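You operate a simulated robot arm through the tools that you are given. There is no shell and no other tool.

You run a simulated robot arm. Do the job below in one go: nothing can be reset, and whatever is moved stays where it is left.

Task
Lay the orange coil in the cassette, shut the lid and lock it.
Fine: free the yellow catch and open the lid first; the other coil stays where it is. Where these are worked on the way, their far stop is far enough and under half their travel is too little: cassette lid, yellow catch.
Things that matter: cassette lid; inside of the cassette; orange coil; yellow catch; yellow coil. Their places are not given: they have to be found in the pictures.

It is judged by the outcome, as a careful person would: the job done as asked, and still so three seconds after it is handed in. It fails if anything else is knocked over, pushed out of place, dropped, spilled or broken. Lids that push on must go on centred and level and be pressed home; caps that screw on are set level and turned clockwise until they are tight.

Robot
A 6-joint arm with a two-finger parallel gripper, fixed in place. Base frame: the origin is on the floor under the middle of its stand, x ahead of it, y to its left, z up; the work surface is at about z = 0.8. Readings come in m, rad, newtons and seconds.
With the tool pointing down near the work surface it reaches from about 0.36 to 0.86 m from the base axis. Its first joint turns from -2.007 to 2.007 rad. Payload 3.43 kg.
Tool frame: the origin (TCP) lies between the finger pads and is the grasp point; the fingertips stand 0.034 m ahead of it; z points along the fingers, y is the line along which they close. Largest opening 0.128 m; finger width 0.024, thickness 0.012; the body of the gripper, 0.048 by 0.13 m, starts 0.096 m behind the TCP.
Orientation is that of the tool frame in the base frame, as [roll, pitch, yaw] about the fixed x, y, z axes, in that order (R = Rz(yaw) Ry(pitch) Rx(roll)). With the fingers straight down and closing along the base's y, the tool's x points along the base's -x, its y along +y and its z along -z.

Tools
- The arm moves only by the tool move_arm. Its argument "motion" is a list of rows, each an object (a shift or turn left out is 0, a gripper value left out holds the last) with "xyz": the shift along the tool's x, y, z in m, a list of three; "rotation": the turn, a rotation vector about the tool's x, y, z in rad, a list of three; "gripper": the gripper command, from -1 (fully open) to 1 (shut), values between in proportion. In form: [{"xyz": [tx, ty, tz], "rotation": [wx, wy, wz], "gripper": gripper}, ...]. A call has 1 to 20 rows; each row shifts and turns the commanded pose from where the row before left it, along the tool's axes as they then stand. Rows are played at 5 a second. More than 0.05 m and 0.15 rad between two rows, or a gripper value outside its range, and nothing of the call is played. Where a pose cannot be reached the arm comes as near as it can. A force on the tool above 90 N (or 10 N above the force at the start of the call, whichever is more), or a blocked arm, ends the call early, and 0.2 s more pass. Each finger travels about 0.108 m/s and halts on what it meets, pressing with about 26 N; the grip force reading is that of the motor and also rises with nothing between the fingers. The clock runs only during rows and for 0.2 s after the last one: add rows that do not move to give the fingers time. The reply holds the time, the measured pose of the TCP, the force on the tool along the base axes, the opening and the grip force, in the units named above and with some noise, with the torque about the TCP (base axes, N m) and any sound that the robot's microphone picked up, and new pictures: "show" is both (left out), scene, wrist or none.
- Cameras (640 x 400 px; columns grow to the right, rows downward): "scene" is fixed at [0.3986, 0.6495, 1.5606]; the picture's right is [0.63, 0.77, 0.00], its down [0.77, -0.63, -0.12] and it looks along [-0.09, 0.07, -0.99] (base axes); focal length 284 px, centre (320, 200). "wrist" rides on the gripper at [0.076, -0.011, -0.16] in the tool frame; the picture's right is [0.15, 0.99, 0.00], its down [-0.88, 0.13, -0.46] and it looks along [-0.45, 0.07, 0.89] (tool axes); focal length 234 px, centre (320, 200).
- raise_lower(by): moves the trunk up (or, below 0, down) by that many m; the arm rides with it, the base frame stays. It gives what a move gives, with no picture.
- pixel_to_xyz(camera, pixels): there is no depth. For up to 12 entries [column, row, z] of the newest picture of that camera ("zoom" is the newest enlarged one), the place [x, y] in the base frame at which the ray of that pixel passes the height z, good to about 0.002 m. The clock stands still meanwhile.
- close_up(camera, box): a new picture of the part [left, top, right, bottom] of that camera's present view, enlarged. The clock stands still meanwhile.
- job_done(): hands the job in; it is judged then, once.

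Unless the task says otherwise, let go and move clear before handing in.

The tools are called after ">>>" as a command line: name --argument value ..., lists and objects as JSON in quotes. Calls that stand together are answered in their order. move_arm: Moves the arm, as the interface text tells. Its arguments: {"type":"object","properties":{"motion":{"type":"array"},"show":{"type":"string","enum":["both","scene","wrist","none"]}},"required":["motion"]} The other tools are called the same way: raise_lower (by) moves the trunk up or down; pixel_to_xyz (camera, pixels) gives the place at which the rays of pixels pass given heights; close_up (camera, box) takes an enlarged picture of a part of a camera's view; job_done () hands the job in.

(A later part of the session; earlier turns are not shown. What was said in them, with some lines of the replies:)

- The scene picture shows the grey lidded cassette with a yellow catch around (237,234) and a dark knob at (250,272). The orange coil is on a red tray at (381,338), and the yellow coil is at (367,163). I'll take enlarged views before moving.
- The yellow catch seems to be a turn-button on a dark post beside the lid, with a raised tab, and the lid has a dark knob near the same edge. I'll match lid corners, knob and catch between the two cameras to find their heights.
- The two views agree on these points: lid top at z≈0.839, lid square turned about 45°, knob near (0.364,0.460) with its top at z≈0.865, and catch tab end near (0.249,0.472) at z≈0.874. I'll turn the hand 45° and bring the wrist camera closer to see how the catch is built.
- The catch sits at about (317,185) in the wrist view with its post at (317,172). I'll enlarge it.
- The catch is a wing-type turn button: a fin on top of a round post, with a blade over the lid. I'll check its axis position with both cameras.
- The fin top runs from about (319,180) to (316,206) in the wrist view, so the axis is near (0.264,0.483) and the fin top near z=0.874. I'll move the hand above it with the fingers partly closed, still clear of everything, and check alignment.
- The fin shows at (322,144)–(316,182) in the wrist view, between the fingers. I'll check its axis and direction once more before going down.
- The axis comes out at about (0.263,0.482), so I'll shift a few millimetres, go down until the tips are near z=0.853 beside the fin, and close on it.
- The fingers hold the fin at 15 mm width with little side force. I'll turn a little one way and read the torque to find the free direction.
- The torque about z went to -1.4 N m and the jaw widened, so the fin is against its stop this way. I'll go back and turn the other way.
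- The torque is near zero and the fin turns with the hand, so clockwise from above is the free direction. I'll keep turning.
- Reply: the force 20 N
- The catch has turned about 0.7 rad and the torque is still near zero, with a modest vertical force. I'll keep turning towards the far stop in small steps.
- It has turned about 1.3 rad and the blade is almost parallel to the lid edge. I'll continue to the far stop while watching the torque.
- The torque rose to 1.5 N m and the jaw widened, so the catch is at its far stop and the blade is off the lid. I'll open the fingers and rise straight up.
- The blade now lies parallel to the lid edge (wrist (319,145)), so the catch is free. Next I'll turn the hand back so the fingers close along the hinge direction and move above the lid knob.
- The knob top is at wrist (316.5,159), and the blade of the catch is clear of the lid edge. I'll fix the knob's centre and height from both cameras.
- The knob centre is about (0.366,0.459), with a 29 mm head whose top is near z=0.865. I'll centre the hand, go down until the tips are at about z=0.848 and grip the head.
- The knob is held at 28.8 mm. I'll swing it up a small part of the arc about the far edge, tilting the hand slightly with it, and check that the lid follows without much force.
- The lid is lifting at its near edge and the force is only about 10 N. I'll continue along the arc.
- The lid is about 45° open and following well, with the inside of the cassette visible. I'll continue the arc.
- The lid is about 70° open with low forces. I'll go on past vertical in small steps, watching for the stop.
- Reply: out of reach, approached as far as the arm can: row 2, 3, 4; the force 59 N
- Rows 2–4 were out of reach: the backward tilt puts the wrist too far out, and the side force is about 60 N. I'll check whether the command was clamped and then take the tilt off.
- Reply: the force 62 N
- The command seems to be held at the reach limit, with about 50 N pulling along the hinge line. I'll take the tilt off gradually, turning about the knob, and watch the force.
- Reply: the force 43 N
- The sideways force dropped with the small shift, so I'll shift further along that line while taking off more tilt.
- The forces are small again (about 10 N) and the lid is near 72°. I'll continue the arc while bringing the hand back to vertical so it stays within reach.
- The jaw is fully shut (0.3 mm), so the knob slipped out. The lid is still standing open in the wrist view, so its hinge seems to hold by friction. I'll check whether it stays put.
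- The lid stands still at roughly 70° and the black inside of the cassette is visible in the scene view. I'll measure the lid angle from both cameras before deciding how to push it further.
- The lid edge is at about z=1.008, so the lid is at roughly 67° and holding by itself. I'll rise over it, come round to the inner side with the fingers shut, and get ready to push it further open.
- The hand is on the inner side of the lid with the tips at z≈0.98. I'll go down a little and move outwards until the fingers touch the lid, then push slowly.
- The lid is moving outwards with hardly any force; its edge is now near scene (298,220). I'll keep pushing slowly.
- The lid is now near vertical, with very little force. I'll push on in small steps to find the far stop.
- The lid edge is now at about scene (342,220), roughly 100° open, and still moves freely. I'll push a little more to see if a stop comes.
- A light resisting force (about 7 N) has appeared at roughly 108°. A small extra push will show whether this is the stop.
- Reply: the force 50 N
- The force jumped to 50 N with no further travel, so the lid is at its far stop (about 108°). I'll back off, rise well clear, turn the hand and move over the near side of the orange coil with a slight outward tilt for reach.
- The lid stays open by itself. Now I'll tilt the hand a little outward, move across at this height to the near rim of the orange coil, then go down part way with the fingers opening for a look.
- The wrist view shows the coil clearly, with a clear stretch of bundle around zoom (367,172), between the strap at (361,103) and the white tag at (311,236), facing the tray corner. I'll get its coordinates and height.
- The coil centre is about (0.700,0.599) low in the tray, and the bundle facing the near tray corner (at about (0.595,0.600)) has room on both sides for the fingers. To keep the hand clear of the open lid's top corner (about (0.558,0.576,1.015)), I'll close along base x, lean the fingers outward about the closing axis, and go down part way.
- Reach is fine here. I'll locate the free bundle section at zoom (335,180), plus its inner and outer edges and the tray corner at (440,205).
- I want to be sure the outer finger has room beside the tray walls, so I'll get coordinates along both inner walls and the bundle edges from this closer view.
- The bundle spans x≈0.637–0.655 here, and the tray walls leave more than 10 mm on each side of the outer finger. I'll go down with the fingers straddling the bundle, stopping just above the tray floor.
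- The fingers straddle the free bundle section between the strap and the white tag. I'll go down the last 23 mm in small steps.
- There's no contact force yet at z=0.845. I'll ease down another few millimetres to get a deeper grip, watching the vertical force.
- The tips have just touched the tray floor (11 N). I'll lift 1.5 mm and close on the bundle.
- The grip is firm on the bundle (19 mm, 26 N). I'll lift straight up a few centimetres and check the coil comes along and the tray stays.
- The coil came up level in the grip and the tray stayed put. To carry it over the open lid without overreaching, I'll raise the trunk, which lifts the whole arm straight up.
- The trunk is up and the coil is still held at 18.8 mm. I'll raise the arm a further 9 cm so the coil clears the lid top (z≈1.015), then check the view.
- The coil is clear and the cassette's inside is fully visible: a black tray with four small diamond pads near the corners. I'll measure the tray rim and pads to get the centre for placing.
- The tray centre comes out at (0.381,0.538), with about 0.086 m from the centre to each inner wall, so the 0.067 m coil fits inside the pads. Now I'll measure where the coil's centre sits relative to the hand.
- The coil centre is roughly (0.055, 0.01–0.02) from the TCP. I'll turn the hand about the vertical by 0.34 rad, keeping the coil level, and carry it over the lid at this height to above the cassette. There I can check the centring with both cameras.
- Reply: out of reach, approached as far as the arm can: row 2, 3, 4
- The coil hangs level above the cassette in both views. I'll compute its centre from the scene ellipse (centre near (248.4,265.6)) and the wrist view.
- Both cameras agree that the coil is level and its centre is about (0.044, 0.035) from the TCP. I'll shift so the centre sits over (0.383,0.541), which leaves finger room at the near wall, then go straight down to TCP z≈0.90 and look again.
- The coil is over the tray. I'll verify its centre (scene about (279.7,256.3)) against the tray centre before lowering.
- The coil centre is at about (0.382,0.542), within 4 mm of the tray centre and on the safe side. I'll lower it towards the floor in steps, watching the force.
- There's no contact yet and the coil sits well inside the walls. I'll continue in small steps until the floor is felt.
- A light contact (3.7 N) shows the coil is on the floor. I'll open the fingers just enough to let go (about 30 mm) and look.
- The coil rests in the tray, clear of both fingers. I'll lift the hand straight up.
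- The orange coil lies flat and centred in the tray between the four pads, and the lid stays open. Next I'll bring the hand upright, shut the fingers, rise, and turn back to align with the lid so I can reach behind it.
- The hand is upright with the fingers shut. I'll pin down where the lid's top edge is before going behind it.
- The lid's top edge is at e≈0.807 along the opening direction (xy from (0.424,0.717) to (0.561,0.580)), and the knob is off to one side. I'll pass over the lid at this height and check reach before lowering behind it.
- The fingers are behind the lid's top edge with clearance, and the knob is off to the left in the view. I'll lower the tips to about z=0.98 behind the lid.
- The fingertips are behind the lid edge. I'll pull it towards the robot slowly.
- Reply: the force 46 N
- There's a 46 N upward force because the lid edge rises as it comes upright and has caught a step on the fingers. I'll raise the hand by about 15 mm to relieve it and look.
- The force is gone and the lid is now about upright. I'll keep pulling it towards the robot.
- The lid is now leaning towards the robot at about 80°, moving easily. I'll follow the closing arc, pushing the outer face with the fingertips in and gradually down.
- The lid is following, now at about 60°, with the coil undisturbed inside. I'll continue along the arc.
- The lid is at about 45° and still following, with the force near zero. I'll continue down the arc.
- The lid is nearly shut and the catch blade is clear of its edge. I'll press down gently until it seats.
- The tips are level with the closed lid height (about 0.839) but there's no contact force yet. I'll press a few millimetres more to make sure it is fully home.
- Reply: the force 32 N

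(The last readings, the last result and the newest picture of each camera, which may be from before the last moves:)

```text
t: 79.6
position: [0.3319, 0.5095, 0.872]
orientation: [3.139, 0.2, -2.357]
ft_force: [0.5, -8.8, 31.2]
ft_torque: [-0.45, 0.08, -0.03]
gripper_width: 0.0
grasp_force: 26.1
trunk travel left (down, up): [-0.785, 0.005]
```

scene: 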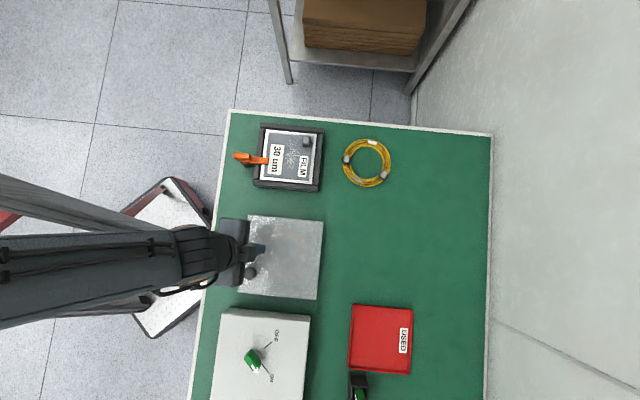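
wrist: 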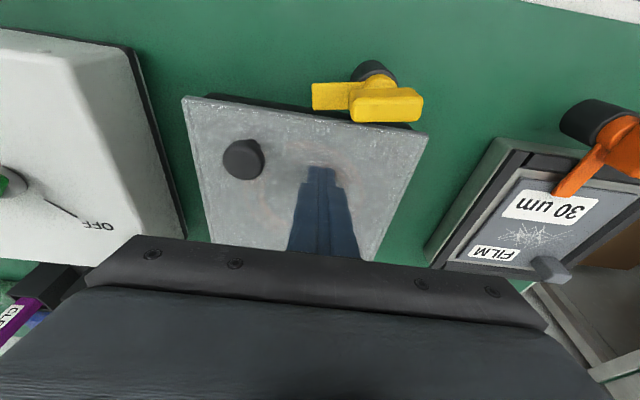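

31 N with no further travel shows the lid is down on its seat. I'll rise clear, bring the hand upright, and look at the lid and the catch from above.

>>> move_arm --motion '[{"xyz": [-0.004, 0, -0.0196]}, {"xyz": [-0.006, 0, -0.0294]}, {"xyz": [-0.006, 0, -0.0294]}, {"rotation": [0, 0.1, 0]}, {"rotation": [0, 0.1, 0]}, {"xyz": [0.035, 0, -0.02]}, {"xyz": [0.035, 0, -0.02]}, {}]'

>>> close_up --camera "wrist" --box '[200, 100, 440, 250]'

>>> close_up --camera "scene" --box '[205, 200, 345, 310]'

```text
t: 81.4
position: [0.2834, 0.4593, 0.9914]
orientation: [3.14, -0.004, -2.356]
ft_force: [0.5, 0.4, 0.7]
ft_torque: [0.02, 0.0, -0.02]
gripper_width: 0.0
grasp_force: 26.4
trunk travel left (down, up): [-0.785, 0.005]
```

scene: 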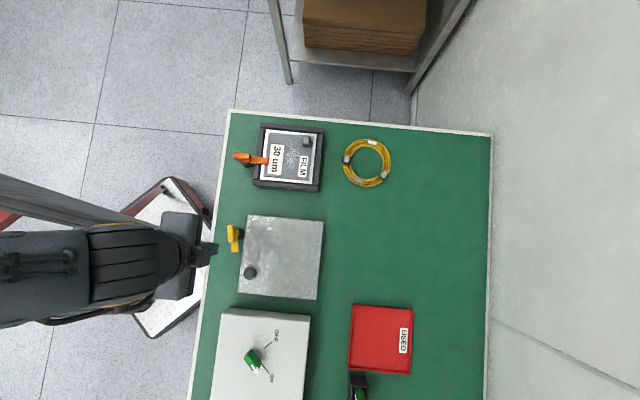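
wrist: 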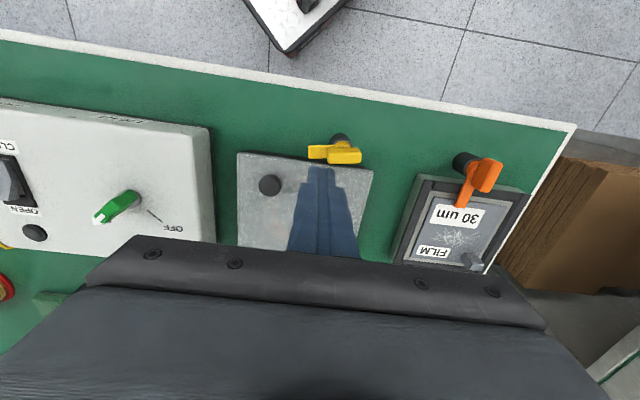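

```text
2.67 times, centred on (320, 175) of wrist
```

zoom: 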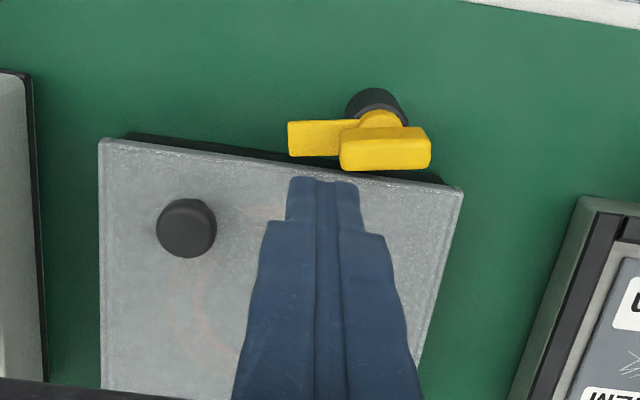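

```text
3.64 times, centred on (275, 255) of scene
```

zoom: 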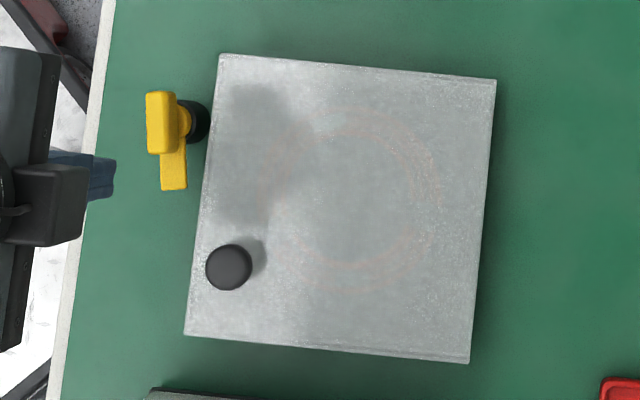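

The lid corners in the scene view are exactly where they were when it was shut at the start, so it's closed. Now I'll measure the fin's direction for locking.

>>> close_up --camera "scene" --box '[210, 215, 274, 255]'

>>> close_up --camera "wrist" --box '[296, 125, 376, 175]'

```text
10.00 times, centred on (242, 235) of scene
```

zoom: 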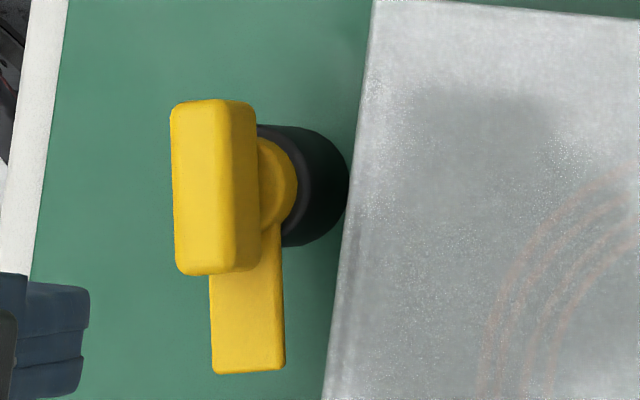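

```text
8.00 times, centred on (336, 150) of wrist
```

zoom: 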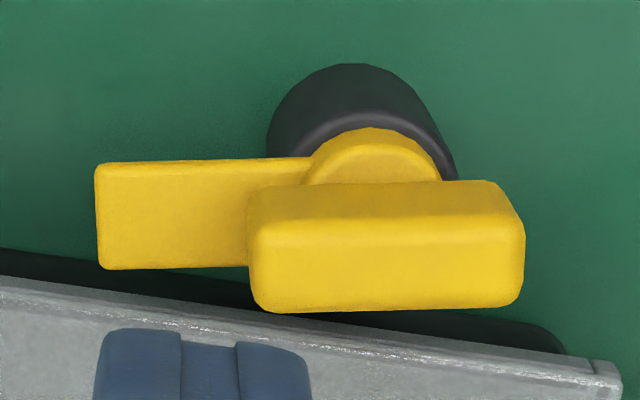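

>>> pixel_to_xyz --camera "scene" --pixels '[[230.3, 225.6, 0.874], [230.6, 241.9, 0.874], [230.5, 233.7, 0.874], [234.2, 251.5, 0.85], [234.9, 235, 0.85]]'

>>> pixel_to_xyz --camera "wrist" --pixels '[[328.5, 157.0, 0.874], [360, 155.5, 0.874], [344, 156.5, 0.874], [309, 152, 0.85]]'

```text
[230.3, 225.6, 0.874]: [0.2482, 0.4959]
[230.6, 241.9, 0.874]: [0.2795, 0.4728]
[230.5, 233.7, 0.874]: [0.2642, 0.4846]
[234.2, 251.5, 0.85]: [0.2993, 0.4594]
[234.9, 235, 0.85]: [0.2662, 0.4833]
```

```text
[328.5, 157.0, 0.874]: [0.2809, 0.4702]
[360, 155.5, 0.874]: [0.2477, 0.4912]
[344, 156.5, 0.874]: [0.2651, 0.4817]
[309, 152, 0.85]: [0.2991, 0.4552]
```

The fin now points along (0.81,-0.58), about 81° from its locked direction, with its axis at (0.2645,0.4835). I'll turn the hand to straddle it, open the fingers to 50 mm, and position above.

>>> move_arm --motion '[{"rotation": [0, 0, 0.142], "gripper": 0.2}, {"rotation": [0, 0, 0.142]}, {"rotation": [0, 0, 0.142]}, {"rotation": [0, 0, 0.142]}, {"rotation": [0, 0, 0.142]}, {"rotation": [0, 0, 0.142]}, {"rotation": [0, 0, 0.142]}, {"rotation": [0, 0, 0.142]}, {"rotation": [0, 0, 0.142]}, {"rotation": [0, 0, 0.142]}, {"xyz": [0.0148, 0.0041, 0.015]}, {"xyz": [0.0148, 0.0042, 0.0264]}, {}]'

>>> close_up --camera "wrist" --box '[240, 110, 400, 210]'

```text
t: 84.2
position: [0.2637, 0.4842, 0.9506]
orientation: [-3.139, -0.004, 2.506]
ft_force: [-0.2, 0.2, 0.6]
ft_torque: [0.02, 0.04, 0.02]
gripper_width: 0.0515
grasp_force: 0.1
trunk travel left (down, up): [-0.785, 0.005]
```

scene: 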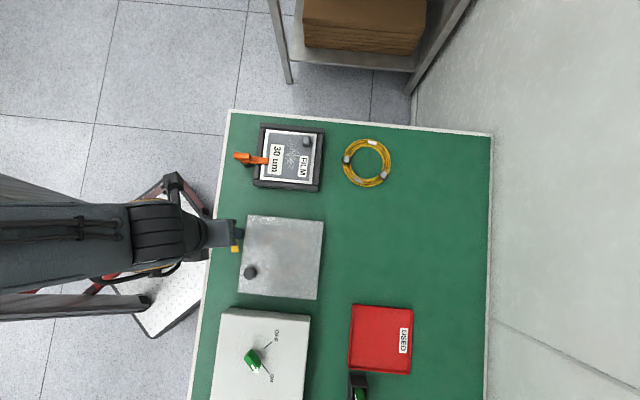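
wrist: 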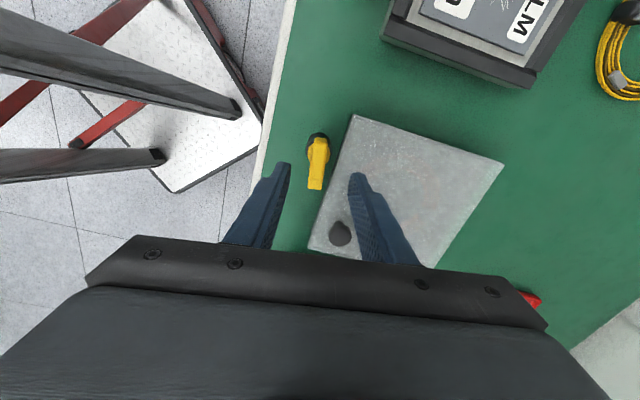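

```text
4.00 times, centred on (320, 160) of wrist
```

zoom: 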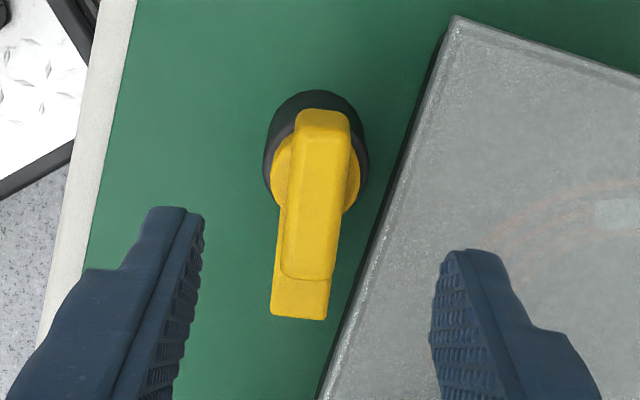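

The fin is centred between the fingers. I'll go down to z≈0.887 and close on it.

>>> move_arm --motion '[{"xyz": [-0.0009, -0.0012, 0.02]}, {"xyz": [0, 0, 0.0215]}, {"xyz": [0, 0, 0.0215]}, {}, {"gripper": 0.4}, {"gripper": 0.6}, {"gripper": 0.8}, {"gripper": 1.0}, {"gripper": 1.0}]'

```text
t: 86.2
position: [0.2659, 0.4809, 0.8891]
orientation: [-3.139, -0.004, 2.508]
ft_force: [-1.9, -0.5, -2.2]
ft_torque: [0.31, -0.76, 1.01]
gripper_width: 0.0148
grasp_force: 44.8
trunk travel left (down, up): [-0.785, 0.005]
```

scene: 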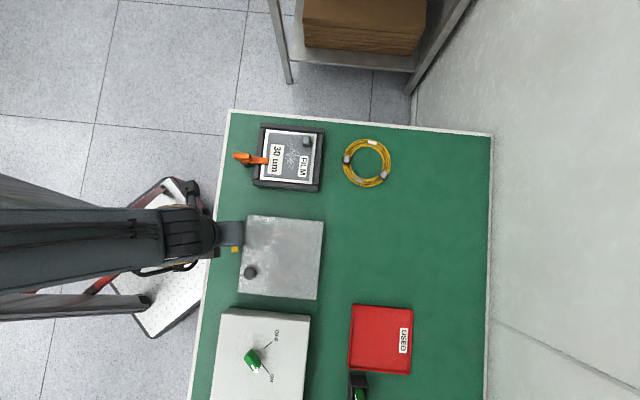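
wrist: 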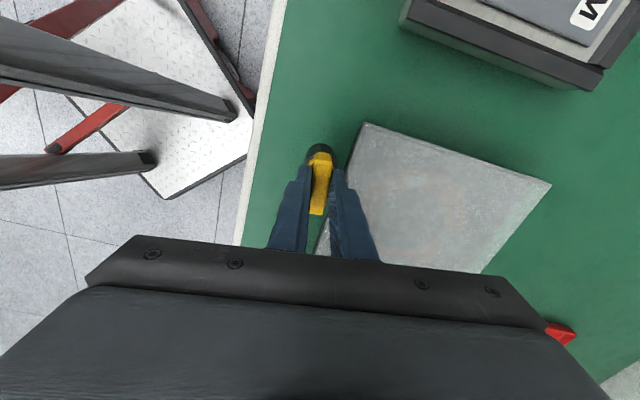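

The fin is gripped at 14.8 mm. I'll turn it back anticlockwise (seen from above) towards the locked position, checking torque on the way.

>>> move_arm --motion '[{"rotation": [0, 0, -0.05]}, {"rotation": [0, 0, -0.1]}, {"rotation": [0, 0, -0.1]}, {"rotation": [0, 0, -0.1]}, {"rotation": [0, 0, -0.1]}, {"rotation": [0, 0, -0.1]}, {}]'

```text
t: 87.8
position: [0.2658, 0.4829, 0.8878]
orientation: [3.14, -0.005, 3.059]
ft_force: [24.6, -0.1, 3.0]
ft_torque: [-0.28, -1.06, -0.01]
gripper_width: 0.015
grasp_force: 45.5
trunk travel left (down, up): [-0.785, 0.005]
```

scene: 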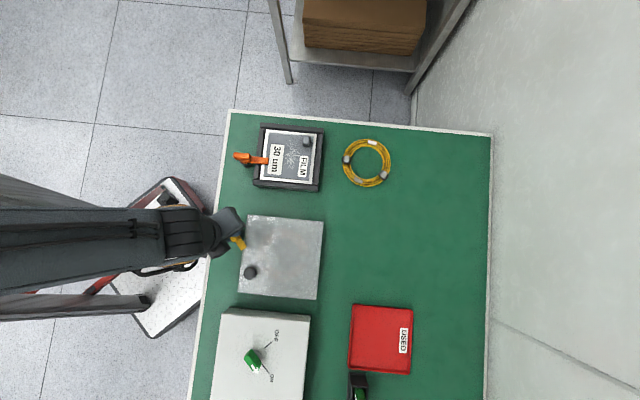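
wrist: 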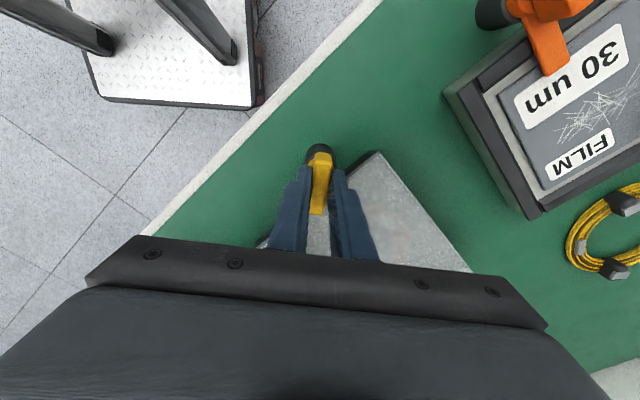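

The turn is half done, and the 25 N side force means I'm slightly off the axis. I'll shift 1.5 mm and continue to the locked position.

>>> move_arm --motion '[{"xyz": [-0.0015, 0, 0], "rotation": [0, 0, -0.1]}, {"rotation": [0, 0, -0.1]}, {"rotation": [0, 0, -0.1]}, {"rotation": [0, 0, -0.1]}, {"rotation": [0, 0, -0.1]}, {"rotation": [0, 0, -0.1]}, {}]'

```text
t: 89.4
position: [0.2646, 0.4837, 0.8875]
orientation: [3.139, -0.004, -2.624]
ft_force: [4.4, 14.9, 21.8]
ft_torque: [-0.56, 0.45, 0.0]
gripper_width: 0.0147
grasp_force: 44.6
trunk travel left (down, up): [-0.785, 0.005]
```

scene: 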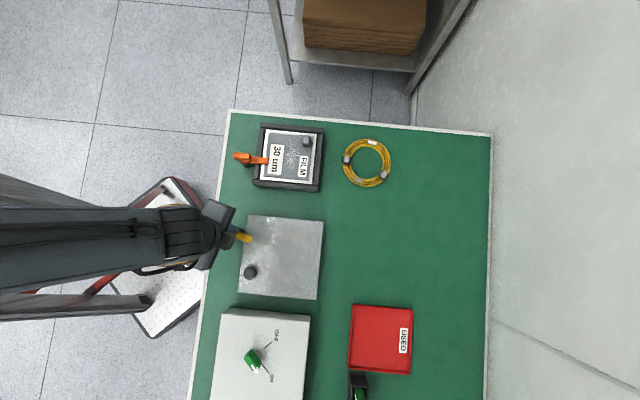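
wrist: 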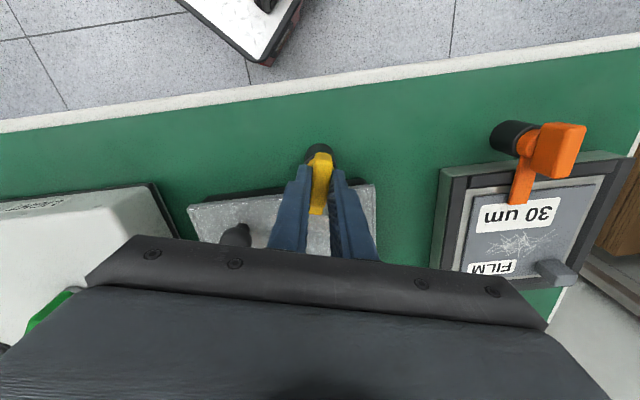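

The blade is coming over the lid with the torque still near zero. I'll turn the last part until the stop is felt.

>>> move_arm --motion '[{"rotation": [0, 0, -0.09]}, {"rotation": [0, 0, -0.09]}, {"rotation": [0, 0, -0.09]}, {"rotation": [0, 0, -0.06]}, {}]'

```text
t: 90.6
position: [0.2646, 0.4831, 0.8875]
orientation: [3.137, -0.001, -2.295]
ft_force: [-12.9, 29.3, 20.6]
ft_torque: [-0.01, -0.2, -1.27]
gripper_width: 0.0157
grasp_force: 44.8
trunk travel left (down, up): [-0.785, 0.005]
```

scene: 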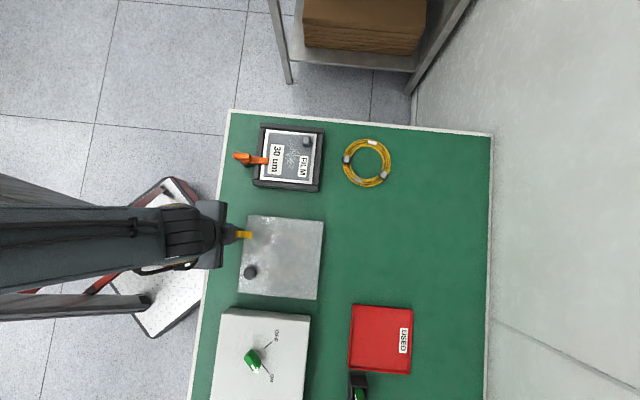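
wrist: 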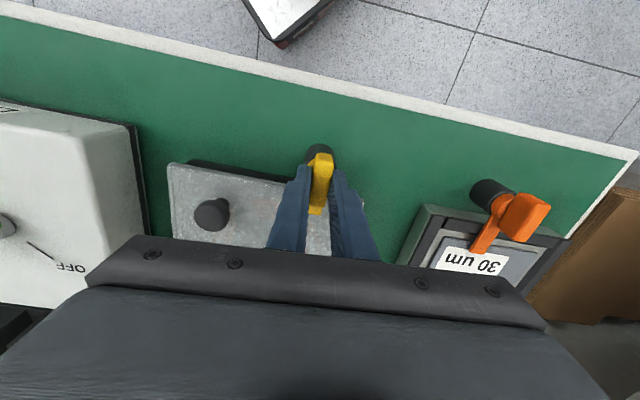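

The torque of -1.3 N m matches the original locked stop, and the blade points straight over the lid. I'll ease the twist off, open the fingers and rise straight up.

>>> move_arm --motion '[{"rotation": [0, 0, 0.045]}, {"gripper": 0.6}, {"gripper": 0.3}, {"gripper": 0.1}, {}, {"xyz": [0, 0, -0.03]}, {"xyz": [0, 0, -0.04]}, {"xyz": [0, 0, -0.04]}, {"xyz": [0.03, 0, -0.03]}, {"xyz": [0.03, 0, -0.03]}, {"xyz": [0.03, 0, 0]}, {}]'

>>> close_up --camera "scene" --box '[205, 200, 345, 310]'

>>> close_up --camera "wrist" --box '[200, 140, 440, 290]'

```text
t: 93.2
position: [0.2051, 0.4163, 1.058]
orientation: [3.138, -0.004, -2.34]
ft_force: [0.5, 0.5, -0.1]
ft_torque: [0.03, 0.0, 0.01]
gripper_width: 0.0576
grasp_force: 0.1
trunk travel left (down, up): [-0.785, 0.005]
```

scene: 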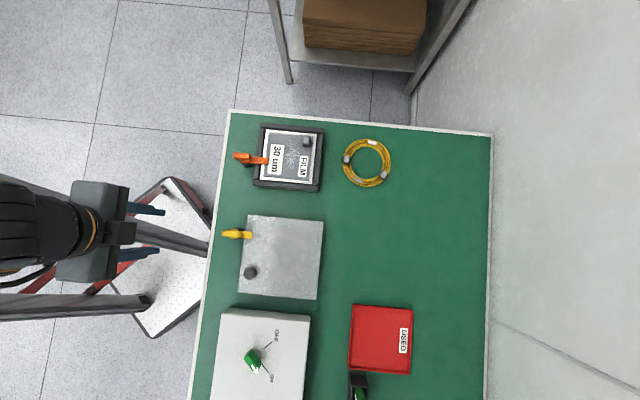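
wrist: 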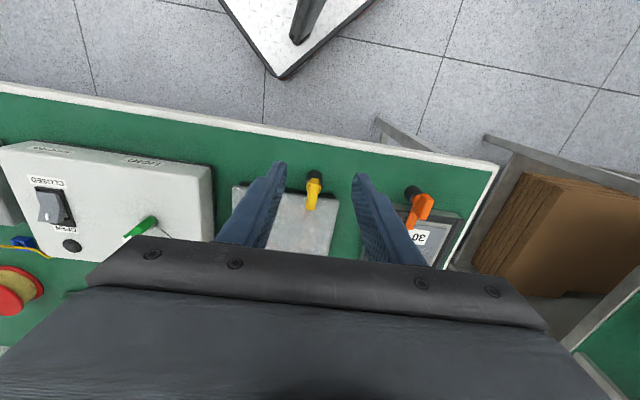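

```text
3.64 times, centred on (275, 255) of scene
```

zoom: 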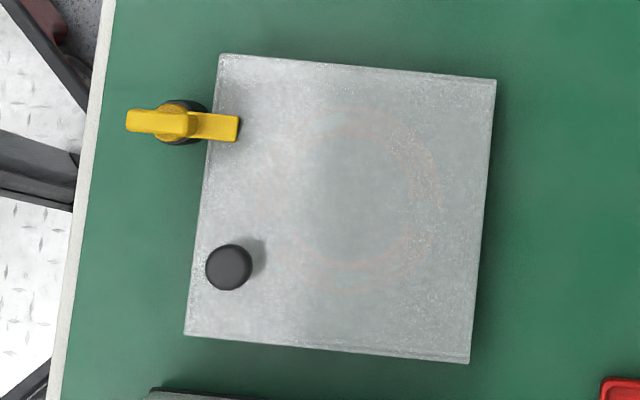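

```text
2.67 times, centred on (320, 215) of wrist
```

zoom: 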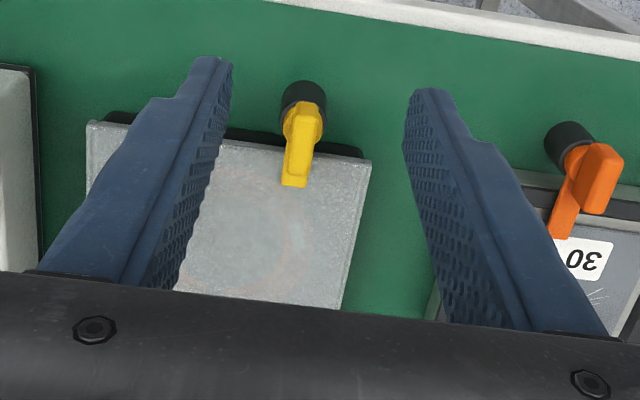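

The scene view matches the starting view: lid corners at their original pixels, catch blade back over the lid, and the orange coil faintly visible through the lid. The yellow coil and the now empty tray haven't moved, and the hand is clear with the fingers empty, so I'll hand the job in.

>>> job_done

```text
The job is handed in.
```

The orange coil is lying in the cassette, and the lid is shut and locked with the yellow catch. I've handed the job in; the reply only confirmed receipt, not a result.

- **Catch and lid:** I turned the yellow catch to its far stop, then opened the lid to its own stop at about 108°. The knob slipped out of the fingers once partway, but the lid held its position and I pushed it the rest of the way.
- **Coil:** It went in flat and within a few millimetres of the tray centre, between the four corner pads. It stayed there while the lid came down.
- **Closing:** While I was swinging the lid back, its edge caught briefly on the fingers at about 46 N; lifting the hand freed it. I pressed the lid home at about 31 N, and its corners are back where they were at the start. The catch is back at its original locked stop.
- **Everything else:** The yellow coil and the red tray the orange coil came from look unmoved in the last picture. The hand was empty and clear before I handed in.
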